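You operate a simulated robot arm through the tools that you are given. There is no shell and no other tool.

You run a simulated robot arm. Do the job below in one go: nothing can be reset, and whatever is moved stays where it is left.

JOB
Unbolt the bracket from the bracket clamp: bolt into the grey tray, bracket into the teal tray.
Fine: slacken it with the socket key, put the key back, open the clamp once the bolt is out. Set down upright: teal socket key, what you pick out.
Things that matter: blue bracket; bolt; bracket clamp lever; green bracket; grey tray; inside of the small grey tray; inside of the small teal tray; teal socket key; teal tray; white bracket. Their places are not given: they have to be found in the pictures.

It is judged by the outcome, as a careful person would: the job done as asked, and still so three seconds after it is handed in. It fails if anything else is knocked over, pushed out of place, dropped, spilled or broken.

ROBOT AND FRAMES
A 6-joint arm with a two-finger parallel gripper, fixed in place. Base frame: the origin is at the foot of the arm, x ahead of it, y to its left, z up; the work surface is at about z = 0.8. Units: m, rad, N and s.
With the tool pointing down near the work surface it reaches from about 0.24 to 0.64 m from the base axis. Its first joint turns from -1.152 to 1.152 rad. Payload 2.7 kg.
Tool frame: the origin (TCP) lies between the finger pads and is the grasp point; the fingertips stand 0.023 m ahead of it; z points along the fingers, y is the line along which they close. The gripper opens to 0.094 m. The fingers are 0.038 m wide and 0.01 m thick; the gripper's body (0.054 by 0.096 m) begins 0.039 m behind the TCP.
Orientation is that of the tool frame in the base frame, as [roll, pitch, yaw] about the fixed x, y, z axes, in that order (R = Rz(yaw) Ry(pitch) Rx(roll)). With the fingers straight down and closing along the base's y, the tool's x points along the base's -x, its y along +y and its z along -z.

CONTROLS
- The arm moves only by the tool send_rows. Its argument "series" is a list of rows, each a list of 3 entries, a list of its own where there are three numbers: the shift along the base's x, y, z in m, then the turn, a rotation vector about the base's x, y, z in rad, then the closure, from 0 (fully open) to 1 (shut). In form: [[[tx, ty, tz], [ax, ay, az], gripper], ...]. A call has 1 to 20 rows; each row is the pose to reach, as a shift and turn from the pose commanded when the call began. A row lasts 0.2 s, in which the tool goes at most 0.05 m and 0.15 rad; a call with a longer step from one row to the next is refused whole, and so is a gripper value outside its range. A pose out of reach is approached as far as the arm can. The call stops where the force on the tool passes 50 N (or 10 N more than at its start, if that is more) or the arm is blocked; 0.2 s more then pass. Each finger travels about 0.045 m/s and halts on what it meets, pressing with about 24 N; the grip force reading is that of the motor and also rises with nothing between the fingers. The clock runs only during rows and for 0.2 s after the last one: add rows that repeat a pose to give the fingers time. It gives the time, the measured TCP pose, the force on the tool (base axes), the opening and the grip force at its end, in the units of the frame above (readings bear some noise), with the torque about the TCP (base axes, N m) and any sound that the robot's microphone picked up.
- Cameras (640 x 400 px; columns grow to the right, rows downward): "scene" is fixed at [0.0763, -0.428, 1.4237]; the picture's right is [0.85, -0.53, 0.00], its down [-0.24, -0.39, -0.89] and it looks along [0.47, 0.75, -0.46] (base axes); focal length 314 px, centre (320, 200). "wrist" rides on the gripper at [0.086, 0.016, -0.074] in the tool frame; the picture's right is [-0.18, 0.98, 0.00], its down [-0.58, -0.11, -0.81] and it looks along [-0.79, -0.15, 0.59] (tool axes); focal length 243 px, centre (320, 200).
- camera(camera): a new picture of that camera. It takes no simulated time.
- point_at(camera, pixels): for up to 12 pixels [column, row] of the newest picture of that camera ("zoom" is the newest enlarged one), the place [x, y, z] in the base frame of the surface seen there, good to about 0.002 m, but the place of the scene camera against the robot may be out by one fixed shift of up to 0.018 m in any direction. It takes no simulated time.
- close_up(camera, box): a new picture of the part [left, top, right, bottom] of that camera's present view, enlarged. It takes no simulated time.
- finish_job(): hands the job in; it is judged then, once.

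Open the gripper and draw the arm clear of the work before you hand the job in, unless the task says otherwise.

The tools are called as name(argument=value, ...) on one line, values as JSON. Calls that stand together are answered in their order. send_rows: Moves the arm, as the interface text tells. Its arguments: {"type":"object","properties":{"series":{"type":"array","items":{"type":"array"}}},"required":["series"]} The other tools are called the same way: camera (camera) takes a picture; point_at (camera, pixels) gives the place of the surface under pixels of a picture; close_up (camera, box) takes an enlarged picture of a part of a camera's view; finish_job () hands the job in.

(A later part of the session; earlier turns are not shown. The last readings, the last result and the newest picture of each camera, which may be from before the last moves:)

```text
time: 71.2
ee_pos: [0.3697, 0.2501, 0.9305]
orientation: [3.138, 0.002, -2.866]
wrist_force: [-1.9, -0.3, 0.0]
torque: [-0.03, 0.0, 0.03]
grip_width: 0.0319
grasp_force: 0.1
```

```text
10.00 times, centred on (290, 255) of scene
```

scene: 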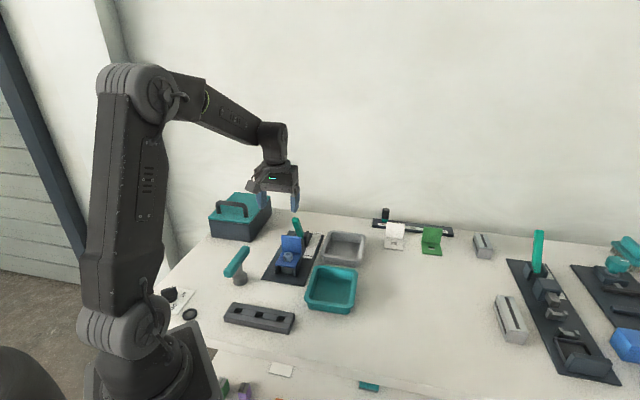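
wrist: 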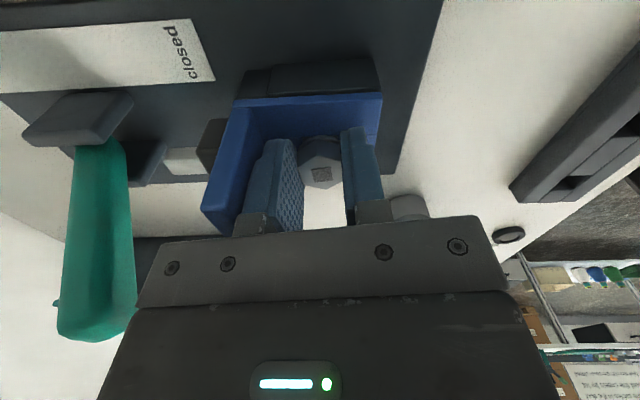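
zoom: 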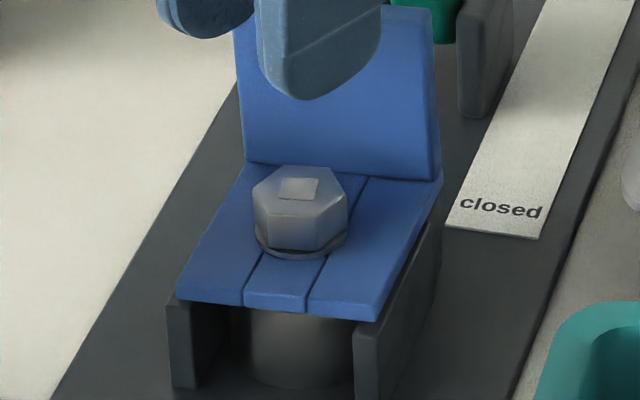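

The flange is visibly lifting off the base now (its lower edge is at row 258, down from 268 at the start). I'll continue winding the tool back to yaw ≈ −3.80.

send_rows(series=[[[0, 0, 0], [0, 0, -0.134], 0.66], [[0, 0, 0], [0, 0, -0.268], 0.66], [[0, 0, 0], [0, 0, -0.402], 0.66], [[0, 0, 0], [0, 0, -0.536], 0.66], [[0, 0, 0], [0, 0, -0.67], 0.66], [[0, 0, 0], [0, 0, -0.804], 0.66], [[0, 0, 0], [0, 0, -0.937], 0.66], [[0, 0, 0], [0, 0, -0.937], 0.66]])

camera(camera="wrist")

```text
time: 73.0
ee_pos: [0.3695, 0.2512, 0.929]
orientation: [3.14, 0.001, 2.48]
wrist_force: [-0.6, 1.0, 0.7]
torque: [0.0, -0.01, 0.0]
grip_width: 0.0321
grasp_force: 0.0
```

```text
taken
```

wrist: 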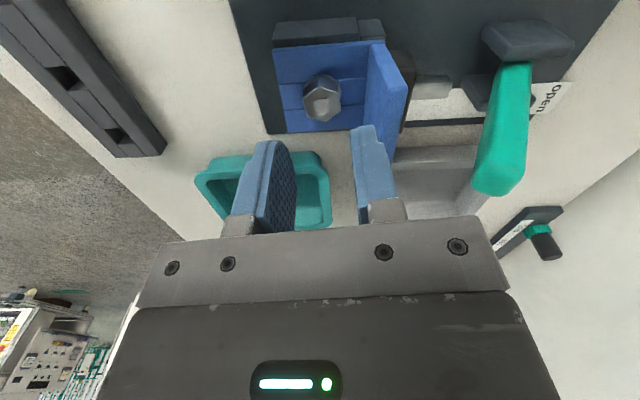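

Yaw is now −3.80 (2.48) as wanted. I'll zoom on the head to align before lowering.

close_up(camera="wrist", box=[270, 50, 390, 200])

```text
2.67 times, centred on (330, 125) of wrist
```

zoom: 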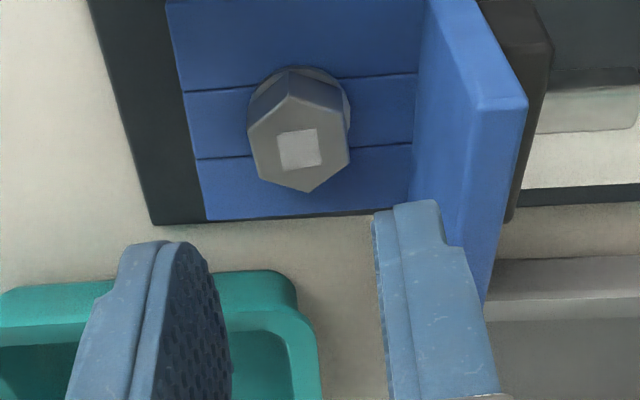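

The head centre is within about 0.5 mm of where it should be. I'll lower to z≈0.868 and close on the head.

send_rows(series=[[[0, 0, -0.025], [0, 0, 0], 0.66], [[0, 0, -0.045], [0, 0, 0], 0.66], [[0, 0, -0.056], [0, 0, 0], 0.66], [[0, 0, -0.061], [0, 0, 0], 0.66], [[0, 0, -0.061], [0, 0, 0], 0.66], [[0, 0, -0.061], [0, 0, 0], 0.8], [[0, 0, -0.061], [0, 0, 0], 1], [[0, 0, -0.061], [0, 0, 0], 1], [[0, 0, -0.061], [0, 0, 0], 1]])

close_up(camera="scene", box=[270, 230, 310, 275])

```text
time: 75.0
ee_pos: [0.3695, 0.2521, 0.8693]
orientation: [3.14, -0.001, 2.483]
wrist_force: [-0.8, -1.7, -0.2]
torque: [-0.01, 0.0, -0.02]
grip_width: 0.0234
grasp_force: 23.8
```

```text
8.89 times, centred on (290, 252) of scene
```

zoom: 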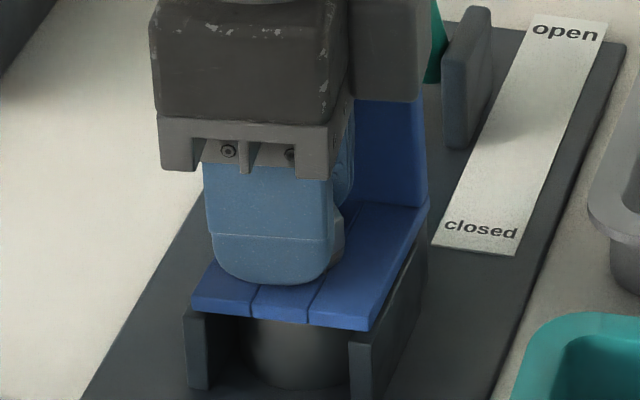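

Gripped with almost no side load. I'll twist 1.5 rad counter-clockwise about the bolt axis, rising with the thread.

send_rows(series=[[[-0.0005, -0.0008, 0.0001], [0, 0, 0.149], 1], [[-0.0009, -0.0016, 0.0002], [0, 0, 0.298], 1], [[-0.0012, -0.0024, 0.0003], [0, 0, 0.447], 1], [[-0.0013, -0.0033, 0.0004], [0, 0, 0.596], 1], [[-0.0013, -0.0042, 0.0005], [0, 0, 0.745], 1], [[-0.0011, -0.0051, 0.0006], [0, 0, 0.894], 1], [[-0.0009, -0.006, 0.0007], [0, 0, 1.043], 1], [[-0.0005, -0.0068, 0.0008], [0, 0, 1.192], 1], [[0.0001, -0.0075, 0.0009], [0, 0, 1.341], 1], [[0.0007, -0.0082, 0.001], [0, 0, 1.49], 1], [[0.0007, -0.0082, 0.001], [0, 0, 1.49], 1]])

```text
time: 77.4
ee_pos: [0.3706, 0.2441, 0.8704]
orientation: [3.14, 0.002, -2.309]
wrist_force: [-2.3, 21.9, -1.5]
torque: [0.43, 0.0, 0.07]
grip_width: 0.0233
grasp_force: 24.0
```

The side load grew to 22 N in +y, so I'll follow it by 3 mm and complete the stroke with another 1.63 rad.

send_rows(series=[[[0.0002, 0.002, 0.0001], [0, 0, 0.05], 1], [[0.0006, 0.0025, 0.0002], [0, 0, 0.19], 1], [[0.0012, 0.0022, 0.0003], [0, 0, 0.33], 1], [[0.002, 0.0018, 0.0004], [0, 0, 0.47], 1], [[0.0028, 0.0016, 0.0005], [0, 0, 0.61], 1], [[0.0036, 0.0015, 0.0006], [0, 0, 0.75], 1], [[0.0044, 0.0016, 0.0007], [0, 0, 0.89], 1], [[0.0051, 0.0018, 0.0008], [0, 0, 1.03], 1], [[0.0058, 0.002, 0.0009], [0, 0, 1.17], 1], [[0.0065, 0.0024, 0.0009], [0, 0, 1.31], 1], [[0.007, 0.0029, 0.001], [0, 0, 1.45], 1], [[0.0074, 0.0033, 0.001], [0, 0, 1.59], 1], [[0.0075, 0.0035, 0.001], [0, 0, 1.649], 1], [[0.0075, 0.0035, 0.001], [0, 0, 1.649], 1]])

close_up(camera="wrist", box=[240, 70, 400, 220])

close_up(camera="scene", box=[270, 230, 310, 275])

```text
time: 80.4
ee_pos: [0.3767, 0.2453, 0.8698]
orientation: [3.139, 0.002, -0.658]
wrist_force: [-10.6, 5.7, -8.6]
torque: [0.17, 0.19, 0.01]
grip_width: 0.0234
grasp_force: 24.2
```

```text
2.67 times, centred on (320, 145) of wrist
```

zoom: 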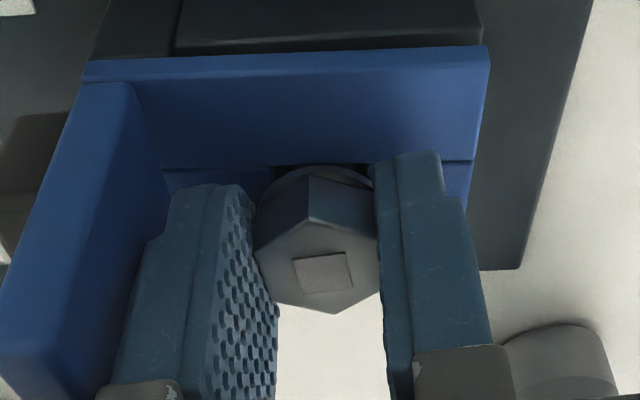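

```text
8.89 times, centred on (290, 252) of scene
```

zoom: 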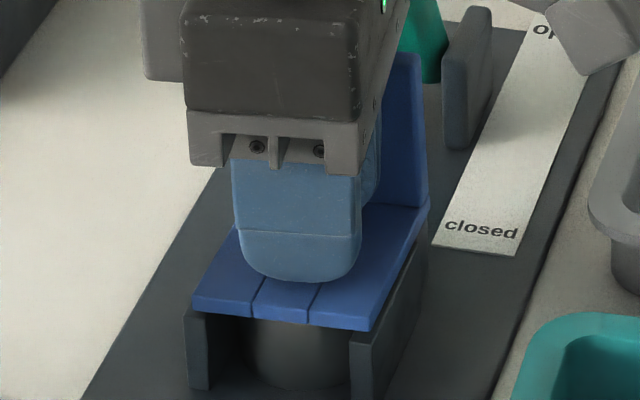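

I'll read the head height after this stroke.

point_at(camera="zoom", pixels=[[323, 275], [300, 265], [345, 262], [320, 240], [290, 270], [355, 280], [335, 300], [310, 290], [290, 175], [250, 130], [350, 130], [450, 185]])

```text
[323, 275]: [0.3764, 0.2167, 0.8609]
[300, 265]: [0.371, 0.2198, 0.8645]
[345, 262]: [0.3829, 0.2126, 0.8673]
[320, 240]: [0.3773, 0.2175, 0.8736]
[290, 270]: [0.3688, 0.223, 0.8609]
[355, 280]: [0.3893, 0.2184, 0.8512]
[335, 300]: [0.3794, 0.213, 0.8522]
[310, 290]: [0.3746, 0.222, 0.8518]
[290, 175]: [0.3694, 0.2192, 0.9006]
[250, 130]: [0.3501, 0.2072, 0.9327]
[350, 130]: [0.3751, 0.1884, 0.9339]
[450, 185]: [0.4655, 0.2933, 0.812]
```

That zoom was the scene one. I'll retake the wrist close-up and read again.

close_up(camera="wrist", box=[240, 70, 400, 220])

point_at(camera="zoom", pixels=[[323, 275], [300, 265], [345, 262], [320, 245], [290, 270], [355, 280], [335, 300], [310, 290], [290, 100], [380, 100], [220, 100], [300, 180]])

```text
2.67 times, centred on (320, 145) of wrist
```

zoom: 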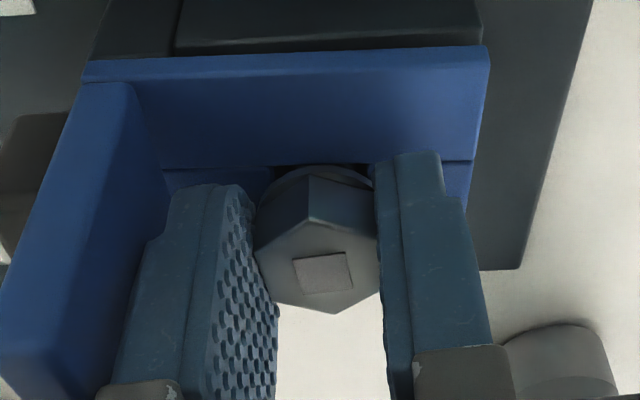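

```text
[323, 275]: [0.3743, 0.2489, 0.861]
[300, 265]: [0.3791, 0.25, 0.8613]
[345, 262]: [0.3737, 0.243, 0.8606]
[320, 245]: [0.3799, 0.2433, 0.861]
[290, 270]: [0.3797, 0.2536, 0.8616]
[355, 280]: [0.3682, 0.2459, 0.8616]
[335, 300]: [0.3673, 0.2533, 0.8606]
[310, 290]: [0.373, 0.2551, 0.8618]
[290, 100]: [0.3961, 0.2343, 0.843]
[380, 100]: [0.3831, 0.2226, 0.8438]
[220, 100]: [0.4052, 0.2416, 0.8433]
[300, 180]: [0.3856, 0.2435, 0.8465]
```

The head is now at 0.8612, up 2.2 mm over that half turn, so the thread is real, at about 4.4 mm per turn. I'll release and wind back for another stroke.

send_rows(series=[[[-0.001, 0.0005, 0], [0, 0, 0], 0.8], [[-0.0022, 0.001, 0], [0, 0, 0], 0.66], [[-0.0022, 0.001, 0], [0, 0, 0], 0.66], [[-0.0022, 0.001, 0.025], [0, 0, 0], 0.66], [[-0.0022, 0.001, 0.06], [0, 0, 0], 0.66], [[-0.003, 0.0015, 0.06], [0, 0, -0.149], 0.66], [[-0.0036, 0.002, 0.06], [0, 0, -0.298], 0.66], [[-0.0042, 0.0025, 0.06], [0, 0, -0.447], 0.66], [[-0.005, 0.003, 0.06], [0, 0, -0.596], 0.66], [[-0.0055, 0.0035, 0.06], [0, 0, -0.745], 0.66], [[-0.006, 0.004, 0.06], [0, 0, -0.894], 0.66], [[-0.0065, 0.0045, 0.06], [0, 0, -1.043], 0.66], [[-0.007, 0.005, 0.06], [0, 0, -1.192], 0.66], [[-0.0075, 0.0055, 0.06], [0, 0, -1.341], 0.66], [[-0.008, 0.006, 0.06], [0, 0, -1.49], 0.66], [[-0.0085, 0.0065, 0.06], [0, 0, -1.639], 0.66], [[-0.009, 0.007, 0.06], [0, 0, -1.788], 0.66], [[-0.0095, 0.007, 0.06], [0, 0, -1.937], 0.66], [[-0.0095, 0.007, 0.06], [0, 0, -2.086], 0.66], [[-0.0095, 0.007, 0.06], [0, 0, -2.235], 0.66]])

send_rows(series=[[[0, 0, 0], [0, 0, -0.13], 0.66], [[0, 0, 0], [0, 0, -0.26], 0.66], [[0, 0, 0], [0, 0, -0.39], 0.66], [[0, 0, 0], [0, 0, -0.52], 0.66], [[0, 0, 0], [0, 0, -0.65], 0.66], [[0, 0, 0], [0, 0, -0.78], 0.66], [[0, 0, 0], [0, 0, -0.907], 0.66], [[0, 0, 0], [0, 0, -0.907], 0.66]])

close_up(camera="wrist", box=[270, 50, 390, 200])

close_up(camera="scene", box=[275, 235, 305, 275])

```text
time: 84.6
ee_pos: [0.3699, 0.2525, 0.9292]
orientation: [3.139, 0.0, -2.898]
wrist_force: [0.5, 0.0, 0.0]
torque: [0.05, 0.0, 0.0]
grip_width: 0.0322
grasp_force: 0.0
```

```text
time: 86.4
ee_pos: [0.3689, 0.2533, 0.9298]
orientation: [3.141, 0.002, 2.478]
wrist_force: [-0.5, -0.5, 0.0]
torque: [0.0, -0.03, -0.03]
grip_width: 0.0319
grasp_force: 0.1
```

```text
2.67 times, centred on (330, 125) of wrist
```

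zoom: 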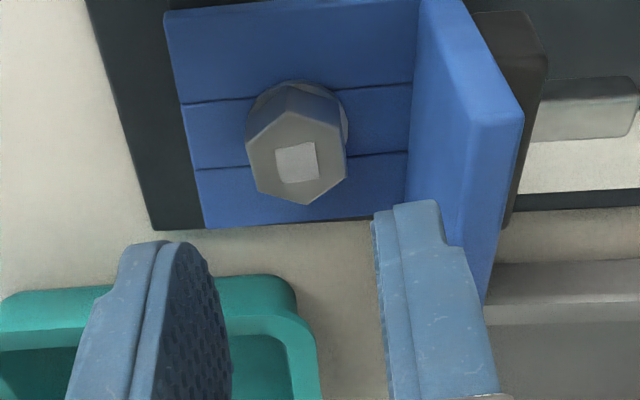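

```text
10.00 times, centred on (290, 255) of scene
```

zoom: 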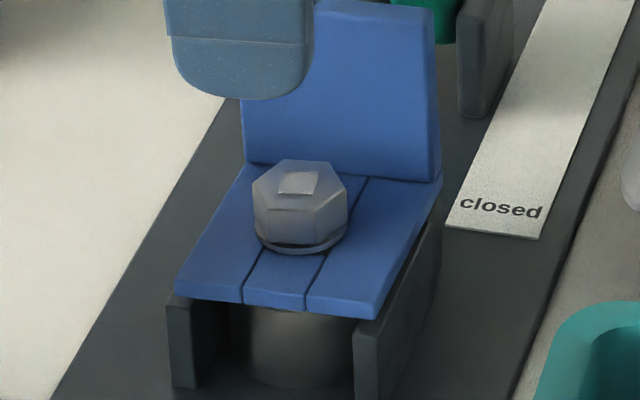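

The head stands clearly higher now. I'll nudge (+1.2, −0.9) mm to centre, lower to z≈0.8715 and close.

send_rows(series=[[[0.0012, -0.0009, -0.02], [0, 0, 0], 0.66], [[0.0012, -0.0009, -0.04], [0, 0, 0], 0.66], [[0.0012, -0.0009, -0.053], [0, 0, 0], 0.66], [[0.0012, -0.0009, -0.0583], [0, 0, 0], 0.66], [[0.0012, -0.0009, -0.0583], [0, 0, 0], 0.66], [[0.0012, -0.0009, -0.0583], [0, 0, 0], 0.8], [[0.0012, -0.0009, -0.0583], [0, 0, 0], 1], [[0.0012, -0.0009, -0.0583], [0, 0, 0], 1], [[0.0012, -0.0009, -0.0583], [0, 0, 0], 1]])

```text
time: 88.4
ee_pos: [0.3711, 0.2513, 0.8726]
orientation: [3.138, -0.001, 2.481]
wrist_force: [4.0, 2.1, -4.0]
torque: [0.09, -0.05, 0.05]
grip_width: 0.0233
grasp_force: 23.9
```

Gripped with low side load. I'll do the next long twist, 2.94 rad in one call, with the path scaled to what the forces showed last time and rising 2 mm with the thread.

send_rows(series=[[[-0.0004, -0.0005, 0.0001], [0, 0, 0.147], 1], [[-0.0006, -0.001, 0.0002], [0, 0, 0.294], 1], [[-0.0008, -0.0016, 0.0003], [0, 0, 0.441], 1], [[-0.0009, -0.0022, 0.0004], [0, 0, 0.588], 1], [[-0.0009, -0.0027, 0.0005], [0, 0, 0.735], 1], [[-0.0008, -0.0033, 0.0006], [0, 0, 0.882], 1], [[-0.0006, -0.0039, 0.0007], [0, 0, 1.029], 1], [[-0.0003, -0.0044, 0.0008], [0, 0, 1.176], 1], [[0.0001, -0.0048, 0.0009], [0, 0, 1.323], 1], [[0.0005, -0.0052, 0.001], [0, 0, 1.47], 1], [[0.0011, -0.0054, 0.0011], [0, 0, 1.617], 1], [[0.0017, -0.0055, 0.0012], [0, 0, 1.764], 1], [[0.0023, -0.0056, 0.0013], [0, 0, 1.911], 1], [[0.003, -0.0056, 0.0014], [0, 0, 2.058], 1], [[0.0037, -0.0055, 0.0015], [0, 0, 2.205], 1], [[0.0044, -0.0053, 0.0016], [0, 0, 2.352], 1], [[0.005, -0.005, 0.0017], [0, 0, 2.499], 1], [[0.0056, -0.0047, 0.0018], [0, 0, 2.646], 1], [[0.0061, -0.0043, 0.0019], [0, 0, 2.793], 1], [[0.0065, -0.004, 0.002], [0, 0, 2.94], 1]])

close_up(camera="wrist", box=[240, 70, 400, 220])

point_at(camera="zoom", pixels=[[323, 275], [300, 265], [345, 262], [320, 245], [290, 270], [355, 280], [335, 300], [310, 290], [290, 100], [380, 100]])

```text
time: 92.6
ee_pos: [0.3757, 0.2476, 0.8738]
orientation: [3.136, 0.002, -0.862]
wrist_force: [-13.7, -4.0, 13.4]
torque: [-0.05, 0.33, -0.03]
grip_width: 0.0233
grasp_force: 24.3
```

```text
2.67 times, centred on (320, 145) of wrist
```

zoom: 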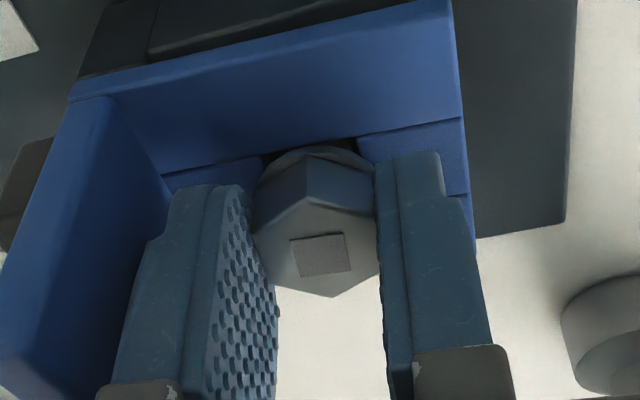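

```text
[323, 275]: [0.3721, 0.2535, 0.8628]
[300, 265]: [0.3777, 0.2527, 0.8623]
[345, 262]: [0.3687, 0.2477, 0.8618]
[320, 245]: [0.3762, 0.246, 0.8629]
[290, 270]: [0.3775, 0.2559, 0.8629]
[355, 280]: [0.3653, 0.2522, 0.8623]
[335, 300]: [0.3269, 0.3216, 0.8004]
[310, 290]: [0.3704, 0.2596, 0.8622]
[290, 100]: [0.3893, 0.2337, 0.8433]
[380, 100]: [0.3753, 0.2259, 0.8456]
```

The head is at about 0.8625–0.863 and pushing up on the tool (+13 N). I'll relax the side load and pull up gently 3 mm to test for release.

send_rows(series=[[[-0.001, -0.0003, 0.001], [0, 0, 0], 1], [[-0.002, -0.0006, 0.002], [0, 0, 0], 1], [[-0.002, -0.0006, 0.003], [0, 0, 0], 1], [[-0.002, -0.0006, 0.003], [0, 0, 0], 1]])

```text
time: 93.6
ee_pos: [0.3749, 0.2472, 0.8769]
orientation: [3.139, 0.001, -0.864]
wrist_force: [0.9, 1.3, -14.4]
torque: [-0.01, -0.04, -0.01]
grip_width: 0.0232
grasp_force: 23.9
```

Still threaded (−14 N). I'll do another stroke: release, lift, and wind back by half a turn.

send_rows(series=[[[0, 0, -0.001], [0, 0, 0], 0.8], [[0, 0, -0.001], [0, 0, 0], 0.66], [[0, 0, -0.001], [0, 0, 0], 0.66], [[0, 0, 0.025], [0, 0, 0], 0.66], [[0, 0, 0.053], [0, 0, 0], 0.66], [[-0.0002, 0.0003, 0.053], [0, 0, -0.149], 0.66], [[-0.0004, 0.0006, 0.053], [0, 0, -0.298], 0.66], [[-0.0006, 0.0009, 0.053], [0, 0, -0.447], 0.66], [[-0.0008, 0.0012, 0.053], [0, 0, -0.596], 0.66], [[-0.001, 0.0015, 0.053], [0, 0, -0.745], 0.66], [[-0.0012, 0.0018, 0.053], [0, 0, -0.894], 0.66], [[-0.0015, 0.0021, 0.053], [0, 0, -1.043], 0.66], [[-0.0018, 0.0024, 0.053], [0, 0, -1.192], 0.66], [[-0.002, 0.0027, 0.053], [0, 0, -1.341], 0.66], [[-0.0022, 0.003, 0.053], [0, 0, -1.49], 0.66], [[-0.0024, 0.0032, 0.053], [0, 0, -1.639], 0.66], [[-0.0026, 0.0034, 0.053], [0, 0, -1.788], 0.66], [[-0.0028, 0.0036, 0.053], [0, 0, -1.937], 0.66], [[-0.003, 0.0038, 0.053], [0, 0, -2.086], 0.66], [[-0.003, 0.0038, 0.053], [0, 0, -2.235], 0.66]])

send_rows(series=[[[0, 0, 0], [0, 0, -0.13], 0.66], [[0, 0, 0], [0, 0, -0.26], 0.66], [[0, 0, 0], [0, 0, -0.39], 0.66], [[0, 0, 0], [0, 0, -0.52], 0.66], [[0, 0, 0], [0, 0, -0.65], 0.66], [[0, 0, 0], [0, 0, -0.78], 0.66], [[0, 0, 0], [0, 0, -0.907], 0.66], [[0, 0, 0], [0, 0, -0.907], 0.66]])

close_up(camera="wrist", box=[270, 50, 390, 200])

close_up(camera="scene", box=[275, 235, 305, 275])

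```text
time: 97.8
ee_pos: [0.3724, 0.25, 0.93]
orientation: [3.14, 0.0, -3.101]
wrist_force: [0.0, -0.3, -0.1]
torque: [0.04, -0.03, -0.02]
grip_width: 0.0322
grasp_force: 0.0
```

```text
time: 99.6
ee_pos: [0.3723, 0.2503, 0.9303]
orientation: [3.139, 0.0, 2.276]
wrist_force: [-0.1, 0.6, 0.1]
torque: [0.02, 0.03, 0.0]
grip_width: 0.032
grasp_force: 0.0
```

```text
2.67 times, centred on (330, 125) of wrist
```

zoom: 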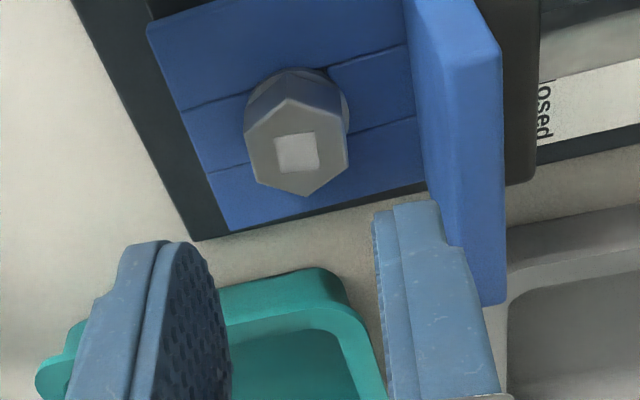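

```text
10.00 times, centred on (290, 255) of scene
```

zoom: 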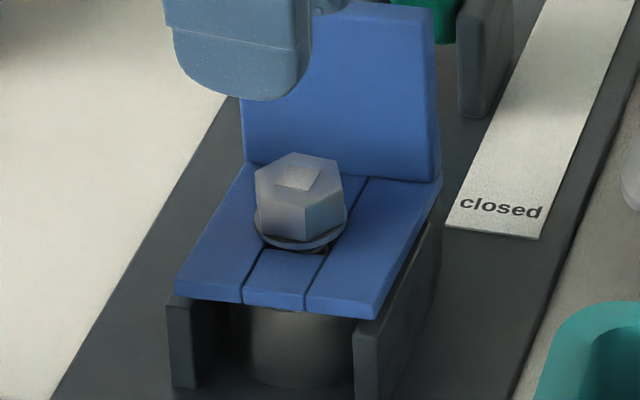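

The hole's edge is now visible under the flange. Alignment is good (head centre (321,105)), so I'll lower to z≈0.8748 and close.

send_rows(series=[[[0, 0, -0.02], [0, 0, 0], 0.66], [[0, 0, -0.04], [0, 0, 0], 0.66], [[0, 0, -0.051], [0, 0, 0], 0.66], [[0, 0, -0.0555], [0, 0, 0], 0.66], [[0, 0, -0.0555], [0, 0, 0], 0.66], [[0, 0, -0.0555], [0, 0, 0], 0.8], [[0, 0, -0.0555], [0, 0, 0], 1], [[0, 0, -0.0555], [0, 0, 0], 1], [[0, 0, -0.0555], [0, 0, 0], 1]])

```text
time: 101.6
ee_pos: [0.3715, 0.2506, 0.8726]
orientation: [3.14, 0.002, 2.277]
wrist_force: [11.2, 7.4, -5.4]
torque: [0.17, -0.17, 0.05]
grip_width: 0.023
grasp_force: 23.8
```

Gripped; a 13 N side load along the closing line will be eased at the start of the twist. I'll twist another 2.94 rad, rising 3 mm.

send_rows(series=[[[0.0004, 0.0004, 0.0001], [0, 0, 0.147], 1], [[0.0003, 0.0002, 0.0003], [0, 0, 0.294], 1], [[0, -0.0002, 0.0004], [0, 0, 0.441], 1], [[-0.0002, -0.0006, 0.0006], [0, 0, 0.588], 1], [[-0.0003, -0.0011, 0.0007], [0, 0, 0.735], 1], [[-0.0003, -0.0016, 0.0009], [0, 0, 0.882], 1], [[-0.0002, -0.0021, 0.001], [0, 0, 1.029], 1], [[-0.0001, -0.0026, 0.0012], [0, 0, 1.176], 1], [[0.0001, -0.003, 0.0013], [0, 0, 1.323], 1], [[0.0004, -0.0034, 0.0015], [0, 0, 1.47], 1], [[0.0007, -0.0038, 0.0016], [0, 0, 1.617], 1], [[0.0012, -0.0042, 0.0018], [0, 0, 1.764], 1], [[0.0016, -0.0044, 0.0019], [0, 0, 1.911], 1], [[0.0021, -0.0046, 0.0021], [0, 0, 2.058], 1], [[0.0027, -0.0047, 0.0022], [0, 0, 2.205], 1], [[0.0032, -0.0048, 0.0024], [0, 0, 2.352], 1], [[0.0037, -0.0048, 0.0025], [0, 0, 2.499], 1], [[0.0042, -0.0047, 0.0027], [0, 0, 2.646], 1], [[0.0047, -0.0046, 0.0028], [0, 0, 2.793], 1], [[0.0052, -0.0043, 0.003], [0, 0, 2.94], 1]])

close_up(camera="wrist", box=[240, 70, 400, 220])

point_at(camera="zoom", pixels=[[323, 260], [300, 255], [345, 255], [320, 240], [290, 260], [355, 265], [335, 280], [310, 275], [290, 100], [380, 90]])

```text
time: 105.8
ee_pos: [0.3757, 0.2472, 0.8759]
orientation: [3.14, 0.001, -1.062]
wrist_force: [-2.5, 0.6, -0.4]
torque: [0.01, 0.15, -0.01]
grip_width: 0.0235
grasp_force: 24.3
```

```text
2.67 times, centred on (320, 145) of wrist
```

zoom: 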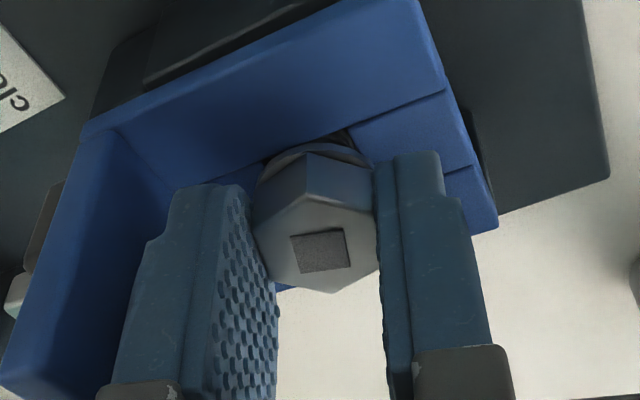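

```text
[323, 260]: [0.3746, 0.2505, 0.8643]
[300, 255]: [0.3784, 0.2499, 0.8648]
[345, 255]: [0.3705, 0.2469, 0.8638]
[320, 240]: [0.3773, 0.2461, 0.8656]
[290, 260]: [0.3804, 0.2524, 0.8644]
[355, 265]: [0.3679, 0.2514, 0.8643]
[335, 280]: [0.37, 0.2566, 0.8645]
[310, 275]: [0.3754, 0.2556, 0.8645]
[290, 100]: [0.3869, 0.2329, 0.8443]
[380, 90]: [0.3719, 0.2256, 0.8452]
```

The head is at 0.8645 and all forces are near zero. I'll test a pull by 3 mm.

send_rows(series=[[[0, 0, 0.001], [0, 0, 0.03], 1], [[0, 0, 0.002], [0, 0, 0.06], 1], [[0, 0, 0.003], [0, 0, 0.09], 1], [[0, 0, 0.003], [0, 0, 0.09], 1]])

close_up(camera="wrist", box=[240, 70, 400, 220])

point_at(camera="zoom", pixels=[[323, 260], [300, 255], [345, 255], [320, 240], [290, 260], [355, 265], [335, 280], [310, 275], [290, 100], [380, 90]])

```text
time: 106.8
ee_pos: [0.3763, 0.2464, 0.8803]
orientation: [3.14, 0.001, -0.976]
wrist_force: [0.0, -0.8, -0.6]
torque: [0.0, -0.01, -0.02]
grip_width: 0.0232
grasp_force: 24.2
```

```text
2.67 times, centred on (320, 145) of wrist
```

zoom: 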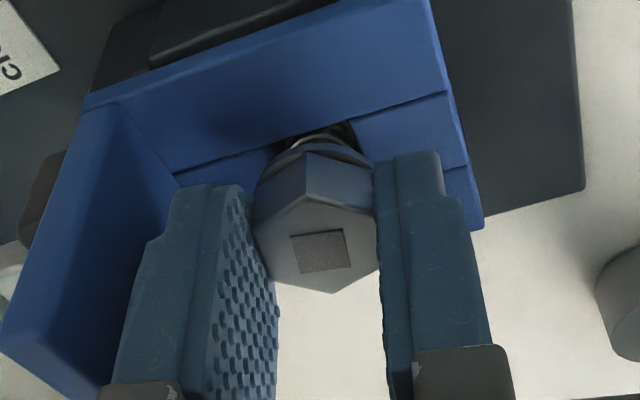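

```text
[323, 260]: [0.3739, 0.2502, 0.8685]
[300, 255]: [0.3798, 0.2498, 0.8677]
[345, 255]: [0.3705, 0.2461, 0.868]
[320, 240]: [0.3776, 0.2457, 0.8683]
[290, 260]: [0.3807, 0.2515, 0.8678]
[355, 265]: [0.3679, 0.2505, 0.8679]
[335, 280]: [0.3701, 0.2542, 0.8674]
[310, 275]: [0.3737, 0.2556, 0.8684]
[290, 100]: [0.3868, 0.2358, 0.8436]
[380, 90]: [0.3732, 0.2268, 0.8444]
```

Now it's free: the head rose with the fingers to 0.868 with almost no force. I'll lift it straight out, slowly at first.

send_rows(series=[[[0, 0, 0.004], [0, 0, 0], 1], [[0, 0, 0.009], [0, 0, 0], 1], [[0, 0, 0.015], [0, 0, 0], 1], [[0, 0, 0.022], [0, 0, 0], 1], [[0, 0, 0.03], [0, 0, 0], 1], [[0, 0, 0.04], [0, 0, 0], 1], [[0, 0, 0.06], [0, 0, 0], 1], [[0, 0, 0.09], [0, 0, 0], 1], [[0, 0, 0.12], [0, 0, 0], 1], [[0, 0, 0.12], [0, 0, 0], 1]])

close_up(camera="scene", box=[250, 180, 330, 290])

camera(camera="wrist")

```text
time: 109.0
ee_pos: [0.3777, 0.2463, 1.0028]
orientation: [3.14, -0.001, -0.976]
wrist_force: [0.8, -0.2, -1.3]
torque: [0.03, -0.02, 0.02]
grip_width: 0.0232
grasp_force: 24.1
```

```text
3.64 times, centred on (290, 235) of scene
```

zoom: 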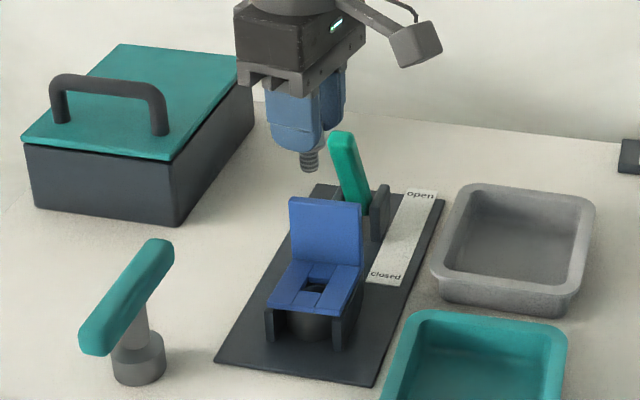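

```text
taken
```

wrist: 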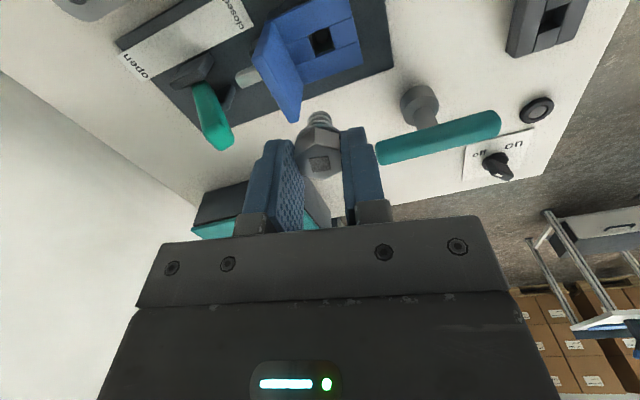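

The bolt is out, its threaded shank showing below the fingers at (310,162). I'll zoom in to find its length.

close_up(camera="scene", box=[280, 205, 310, 235])

close_up(camera="wrist", box=[270, 90, 370, 200])

```text
13.33 times, centred on (295, 220) of scene
```

zoom: 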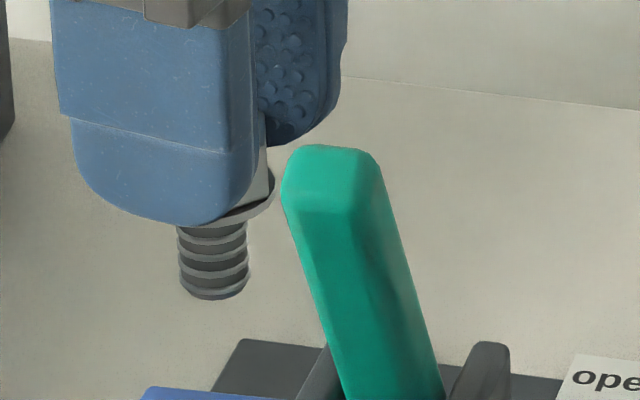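

```text
3.64 times, centred on (320, 145) of wrist
```

zoom: 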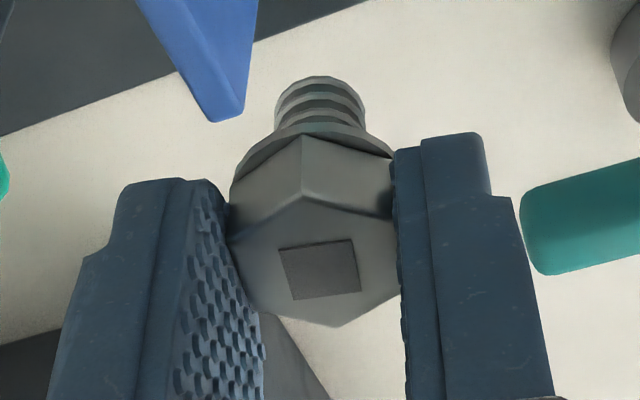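

The bolt is short and stout: shank ~14 mm thick, ~17 mm long, so its bottom is ~46 mm below the TCP. I'll carry it towards the grey tray at z≈1.05 while turning the tool back, so that the wrist camera looks outward over the tray.

send_rows(series=[[[0, 0, 0.02], [0, 0, -0.14], 1], [[0, 0, 0.045], [0, 0, -0.28], 1], [[0.008, -0.001, 0.045], [0, 0, -0.42], 1], [[0.016, -0.002, 0.045], [0, 0, -0.56], 1], [[0.024, -0.003, 0.045], [0, 0, -0.7], 1], [[0.032, -0.005, 0.045], [0, 0, -0.84], 1], [[0.04, -0.006, 0.045], [0, 0, -0.98], 1], [[0.048, -0.007, 0.045], [0, 0, -1.12], 1], [[0.056, -0.009, 0.045], [0, 0, -1.26], 1], [[0.064, -0.01, 0.045], [0, 0, -1.4], 1], [[0.072, -0.012, 0.045], [0, 0, -1.54], 1], [[0.08, -0.013, 0.045], [0, 0, -1.68], 1], [[0.088, -0.014, 0.045], [0, 0, -1.82], 1], [[0.096, -0.015, 0.045], [0, 0, -1.96], 1], [[0.1, -0.016, 0.045], [0, 0, -2.1], 1], [[0.1, -0.016, 0.045], [0, 0, -2.1], 1]])

camera(camera="wrist")

camera(camera="scene")

```text
time: 112.4
ee_pos: [0.4757, 0.2298, 1.0454]
orientation: [3.14, 0.001, -3.08]
wrist_force: [-0.9, 0.0, -1.4]
torque: [0.02, 0.02, 0.03]
grip_width: 0.0235
grasp_force: 24.1
```

```text
taken
```

wrist: 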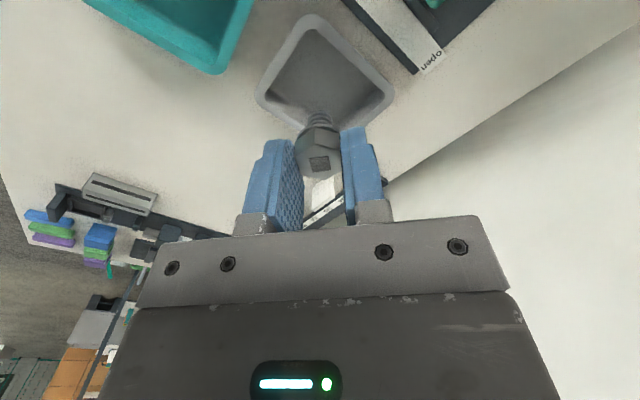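

```text
taken
```

scene: 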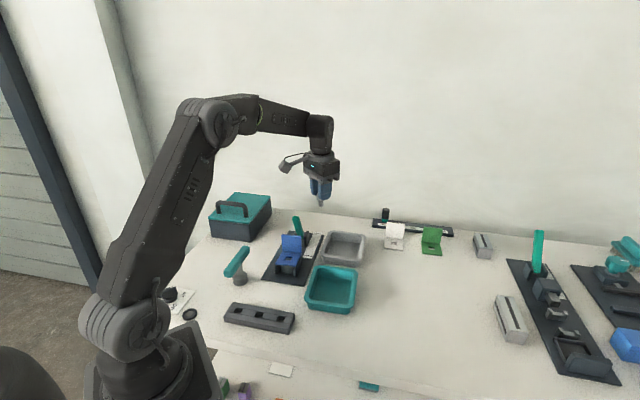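

The grey tray fills (258–395, 15–130) in the wrist view. I'll zoom in and read its inner floor corners and rim.

close_up(camera="wrist", box=[240, 0, 410, 140])

```text
2.86 times, centred on (325, 70) of wrist
```

zoom: 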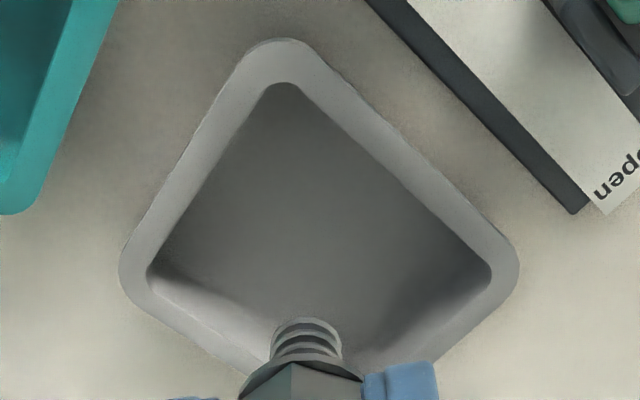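

point_at(camera="zoom", pixels=[[285, 50], [130, 265], [510, 260], [285, 95], [170, 260], [478, 270], [320, 200], [250, 210], [400, 220], [250, 290], [390, 300], [280, 305]])

```text
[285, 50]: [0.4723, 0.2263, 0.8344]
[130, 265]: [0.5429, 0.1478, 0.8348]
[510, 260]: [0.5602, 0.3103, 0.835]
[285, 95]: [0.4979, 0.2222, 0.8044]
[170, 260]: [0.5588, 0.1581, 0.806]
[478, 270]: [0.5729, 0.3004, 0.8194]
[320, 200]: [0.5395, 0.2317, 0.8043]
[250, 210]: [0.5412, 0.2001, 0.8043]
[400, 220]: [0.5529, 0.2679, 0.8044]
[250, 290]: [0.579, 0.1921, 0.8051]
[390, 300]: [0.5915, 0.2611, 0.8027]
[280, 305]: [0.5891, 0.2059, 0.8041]
```

The tray's rim is at z 0.835, its floor at 0.804 and its centre near (0.5516, 0.229). I'll move over the centre and descend to about z 0.865 (the bolt's bottom should touch near TCP 0.850).

send_rows(series=[[[0.03, 0, 0], [0, 0, 0], 1], [[0.06, -0.0005, 0], [0, 0, 0], 1], [[0.0759, -0.0008, -0.01], [0, 0, 0], 1], [[0.0759, -0.0008, -0.05], [0, 0, 0], 1], [[0.0759, -0.0008, -0.09], [0, 0, 0], 1], [[0.0759, -0.0008, -0.13], [0, 0, 0], 1], [[0.0759, -0.0008, -0.16], [0, 0, 0], 1], [[0.0759, -0.0008, -0.18], [0, 0, 0], 1], [[0.0759, -0.0008, -0.18], [0, 0, 0], 1]])

close_up(camera="scene", box=[310, 200, 390, 280])

camera(camera="wrist")

```text
time: 114.4
ee_pos: [0.5508, 0.2306, 0.8649]
orientation: [-3.141, 0.003, -3.076]
wrist_force: [0.0, 0.3, -0.8]
torque: [-0.01, -0.01, 0.0]
grip_width: 0.0233
grasp_force: 23.9
```

```text
5.00 times, centred on (350, 240) of scene
```

zoom: 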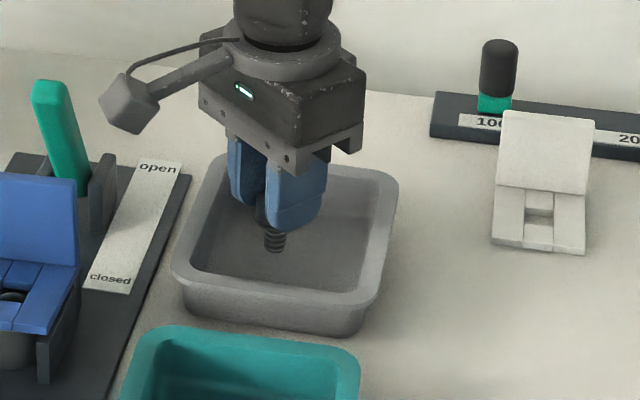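

```text
taken
```

wrist: 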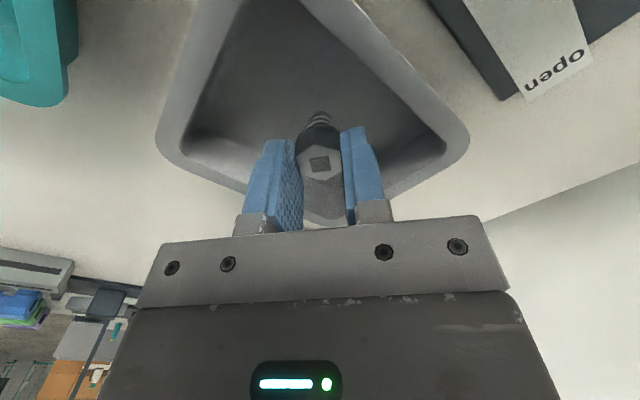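

The bolt is over the tray floor, upright. I'll lower in small steps until it touches.

send_rows(series=[[[0, 0, -0.004], [0, 0, 0], 1], [[0, 0, -0.008], [0, 0, 0], 1], [[0, 0, -0.01], [0, 0, 0], 1], [[0, 0, -0.0115], [0, 0, 0], 1], [[0, 0, -0.0115], [0, 0, 0], 1]])

```text
time: 115.6
ee_pos: [0.5531, 0.2293, 0.8533]
orientation: [3.14, 0.002, -3.076]
wrist_force: [-1.6, -0.9, 4.9]
torque: [-0.04, 0.03, 0.02]
grip_width: 0.0231
grasp_force: 24.4
```

Touching at z 0.853 with about 5 N. I'll check it's upright before letting go.

close_up(camera="scene", box=[325, 220, 365, 270])

close_up(camera="wrist", box=[260, 60, 380, 220])

```text
8.00 times, centred on (345, 245) of scene
```

zoom: 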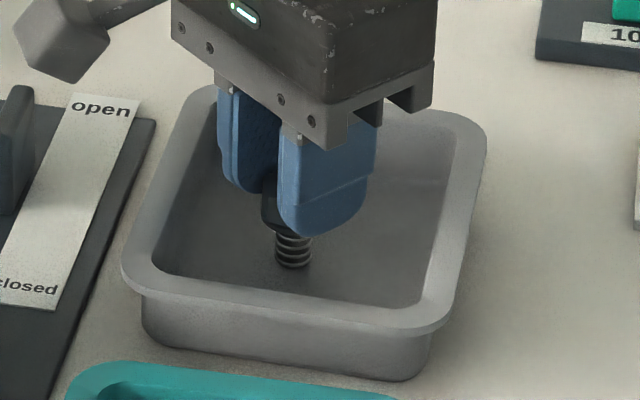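

```text
2.50 times, centred on (320, 140) of wrist
```

zoom: 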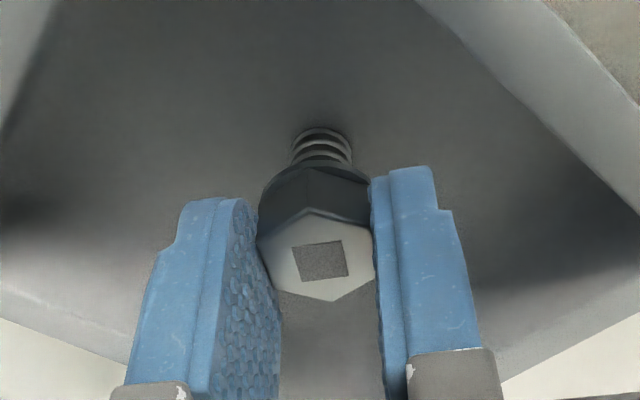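

It stands vertical on the tray floor. I'll ease off half a millimetre and open the fingers gradually.

send_rows(series=[[[0, 0, 0.0004], [0, 0, 0], 1], [[0, 0, 0.0004], [0, 0, 0], 0.74], [[0, 0, 0.0004], [0, 0, 0], 0.7], [[0, 0, 0.0004], [0, 0, 0], 0.64], [[0, 0, 0.0004], [0, 0, 0], 0.56], [[0, 0, 0.0004], [0, 0, 0], 0.5], [[0, 0, 0.0004], [0, 0, 0], 0.5]])

close_up(camera="wrist", box=[260, 60, 380, 220])

close_up(camera="scene", box=[325, 220, 365, 270])

```text
time: 117.2
ee_pos: [0.5533, 0.2298, 0.8548]
orientation: [3.141, 0.0, -3.075]
wrist_force: [0.5, 0.9, 0.9]
torque: [-0.02, 0.01, 0.01]
grip_width: 0.0472
grasp_force: 0.0
```

```text
2.50 times, centred on (320, 140) of wrist
```

zoom: 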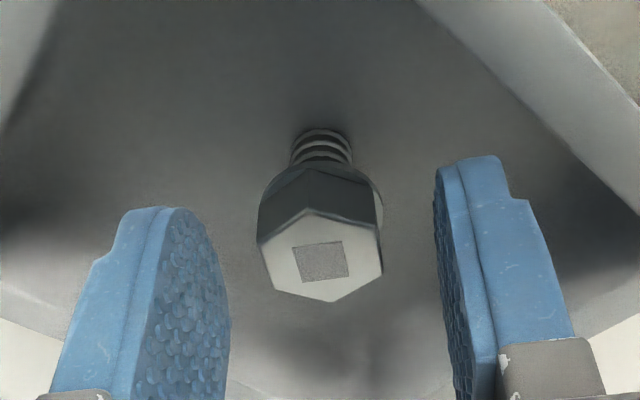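

```text
8.00 times, centred on (345, 245) of scene
```

zoom: 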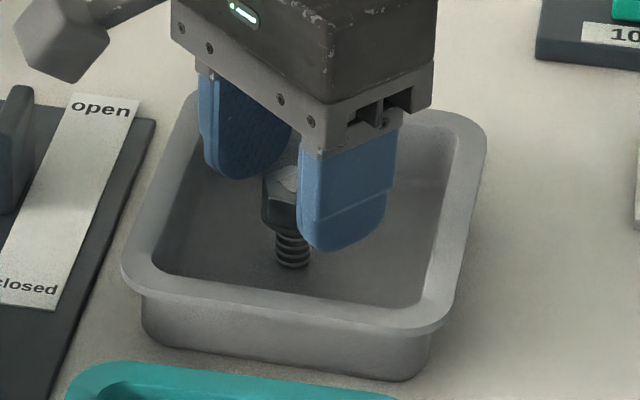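

The bolt stands upright by itself in the grey tray. I'll rise straight up, clear of it, and then look at the clamp lever.

send_rows(series=[[[0, 0, 0.02], [0, 0, 0], 0.5], [[0, 0, 0.05], [0, 0, 0], 0.5], [[0, 0, 0.09], [0, 0, 0], 0.5], [[0, 0, 0.13], [0, 0, 0], 0.5], [[-0.02, 0, 0.17], [0, 0, 0], 0.5], [[-0.06, 0, 0.18], [0, 0, 0], 0.6], [[-0.1, 0, 0.18], [0, 0, 0], 0.8], [[-0.14, 0.005, 0.18], [0, 0, 0], 0.9], [[-0.18, 0.01, 0.18], [0, 0, 0], 1], [[-0.22, 0.02, 0.18], [0, 0, 0], 1], [[-0.22, 0.02, 0.18], [0, 0, 0], 1]])

camera(camera="wrist")

close_up(camera="scene", box=[250, 190, 380, 290])

```text
time: 119.6
ee_pos: [0.3319, 0.251, 1.0333]
orientation: [3.14, 0.001, -3.077]
wrist_force: [-0.1, 0.3, 0.8]
torque: [-0.03, 0.04, -0.01]
grip_width: 0.0001
grasp_force: 23.6
```

```text
taken
```

wrist: 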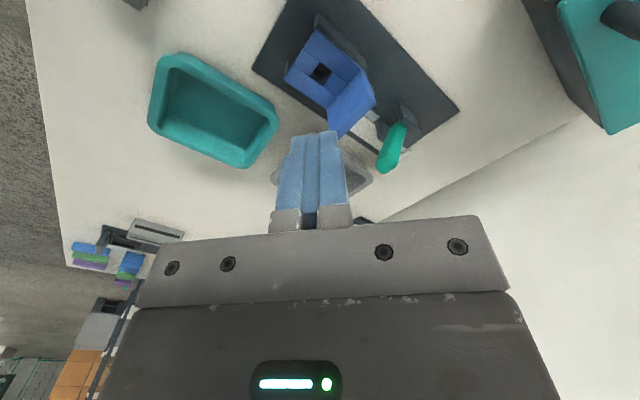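

```text
4.00 times, centred on (315, 240) of scene
```

zoom: 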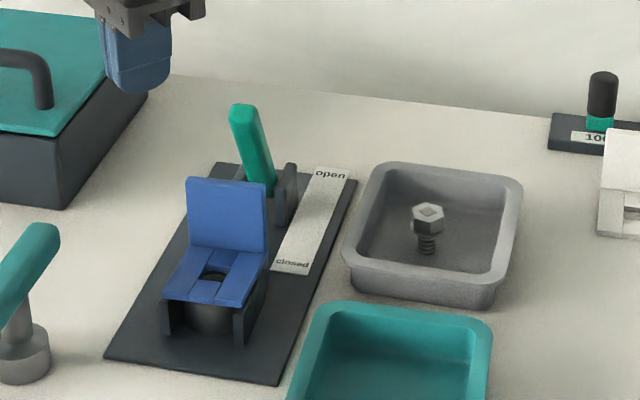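

The bolt stands in the grey tray. Now I'll measure the lever: zoom in on it at (390,148) in the wrist view.

close_up(camera="wrist", box=[320, 70, 460, 190])

close_up(camera="scene", box=[280, 205, 330, 260])

```text
3.33 times, centred on (390, 130) of wrist
```

zoom: 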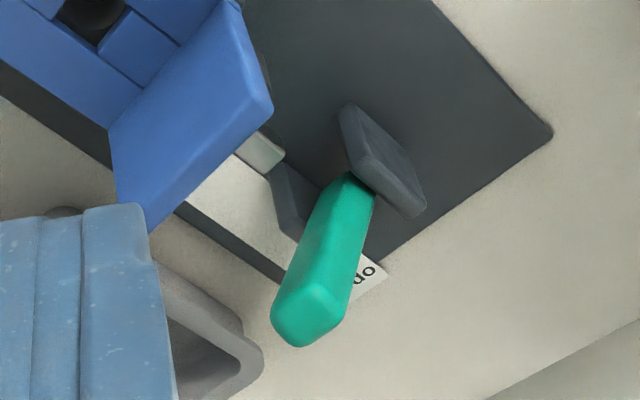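

```text
7.27 times, centred on (305, 232) of scene
```

zoom: 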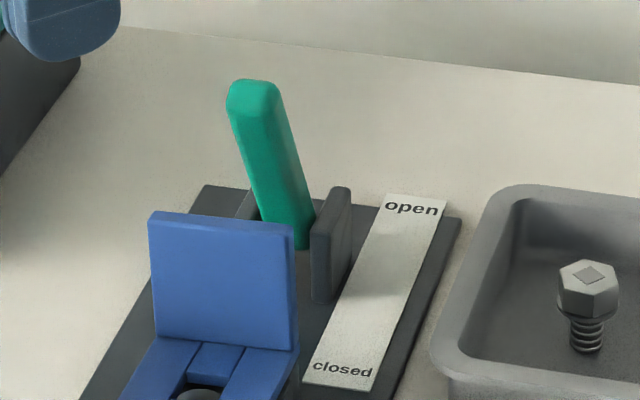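

I'll read points along the lever, the cheeks, the plunger and the plate from the wrist picture.

point_at(camera="wrist", pixels=[[385, 167], [387, 160], [380, 160], [394, 158], [393, 142], [399, 127], [409, 117], [397, 104], [421, 132], [373, 115], [335, 135], [371, 102]])

point_at(camera="zoom", pixels=[[253, 83], [240, 90], [275, 95], [258, 110], [275, 160], [290, 220], [240, 140], [295, 150], [325, 220], [340, 192], [410, 210], [340, 370]])

```text
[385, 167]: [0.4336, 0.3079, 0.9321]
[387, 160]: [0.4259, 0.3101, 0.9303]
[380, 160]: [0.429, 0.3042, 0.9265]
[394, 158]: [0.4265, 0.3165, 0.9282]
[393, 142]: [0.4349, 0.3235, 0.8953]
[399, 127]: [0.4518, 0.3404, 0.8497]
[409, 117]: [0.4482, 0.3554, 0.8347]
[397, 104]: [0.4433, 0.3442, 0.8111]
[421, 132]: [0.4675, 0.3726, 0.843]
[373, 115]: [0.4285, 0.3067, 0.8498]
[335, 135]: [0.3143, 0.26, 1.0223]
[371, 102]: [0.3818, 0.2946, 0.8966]
```

```text
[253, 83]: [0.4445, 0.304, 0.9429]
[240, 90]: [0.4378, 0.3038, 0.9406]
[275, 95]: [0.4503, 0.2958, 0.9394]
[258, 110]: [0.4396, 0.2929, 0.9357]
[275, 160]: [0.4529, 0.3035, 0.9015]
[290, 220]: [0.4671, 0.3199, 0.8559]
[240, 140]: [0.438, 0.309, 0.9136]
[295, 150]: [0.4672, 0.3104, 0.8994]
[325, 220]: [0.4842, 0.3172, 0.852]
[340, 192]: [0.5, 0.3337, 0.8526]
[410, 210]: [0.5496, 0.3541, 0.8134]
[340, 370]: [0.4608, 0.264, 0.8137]
```

The lever's front face runs from s=0.519 (z .928) to 0.559 (z .849) along the 45° line, leaning ~27° towards "closed", with its pivot around s=0.576. I'll bring the shut fingers between plate and lever, above the plate, closing line along 45°, first staying high.

send_rows(series=[[[0.012, 0.005, 0], [0, 0, -0.14], 1], [[0.025, 0.011, 0], [0, 0, -0.28], 1], [[0.038, 0.017, 0], [0, 0, -0.42], 1], [[0.05, 0.023, 0], [0, 0, -0.56], 1], [[0.063, 0.029, 0], [0, 0, -0.7], 1], [[0.0754, 0.0347, 0], [0, 0, -0.85], 1], [[0.0754, 0.0347, 0], [0, 0, -0.85], 1], [[0.0754, 0.0347, -0.03], [0, 0, -0.85], 1], [[0.0754, 0.0347, -0.05], [0, 0, -0.85], 1], [[0.0754, 0.0347, -0.05], [0, 0, -0.85], 1]])

close_up(camera="scene", box=[260, 190, 340, 270])

camera(camera="wrist")

```text
time: 121.8
ee_pos: [0.4069, 0.2834, 0.9829]
orientation: [3.139, 0.001, 2.358]
wrist_force: [-0.5, -0.3, -0.7]
torque: [-0.01, 0.0, -0.01]
grip_width: 0.0002
grasp_force: 23.9
```

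```text
5.00 times, centred on (300, 230) of scene
```

zoom: 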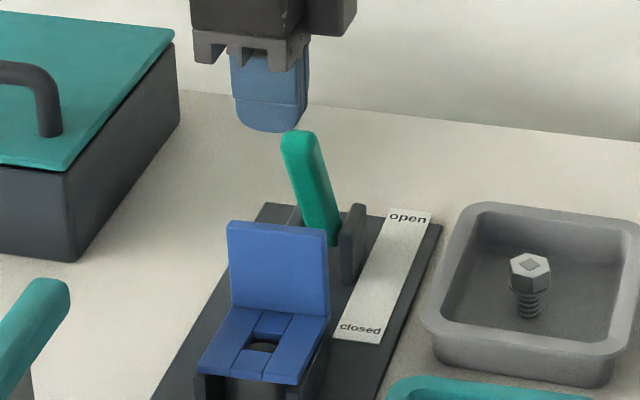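

```text
taken
```

wrist: 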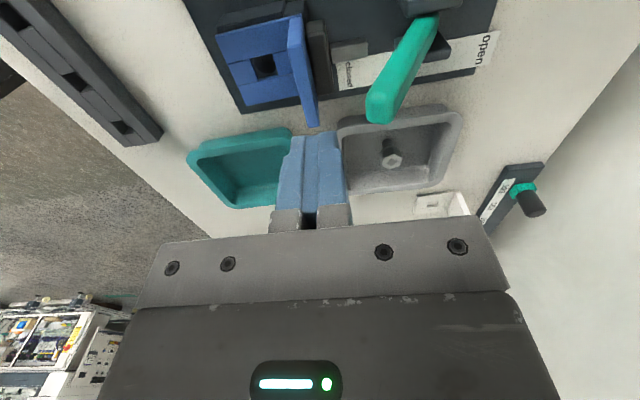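

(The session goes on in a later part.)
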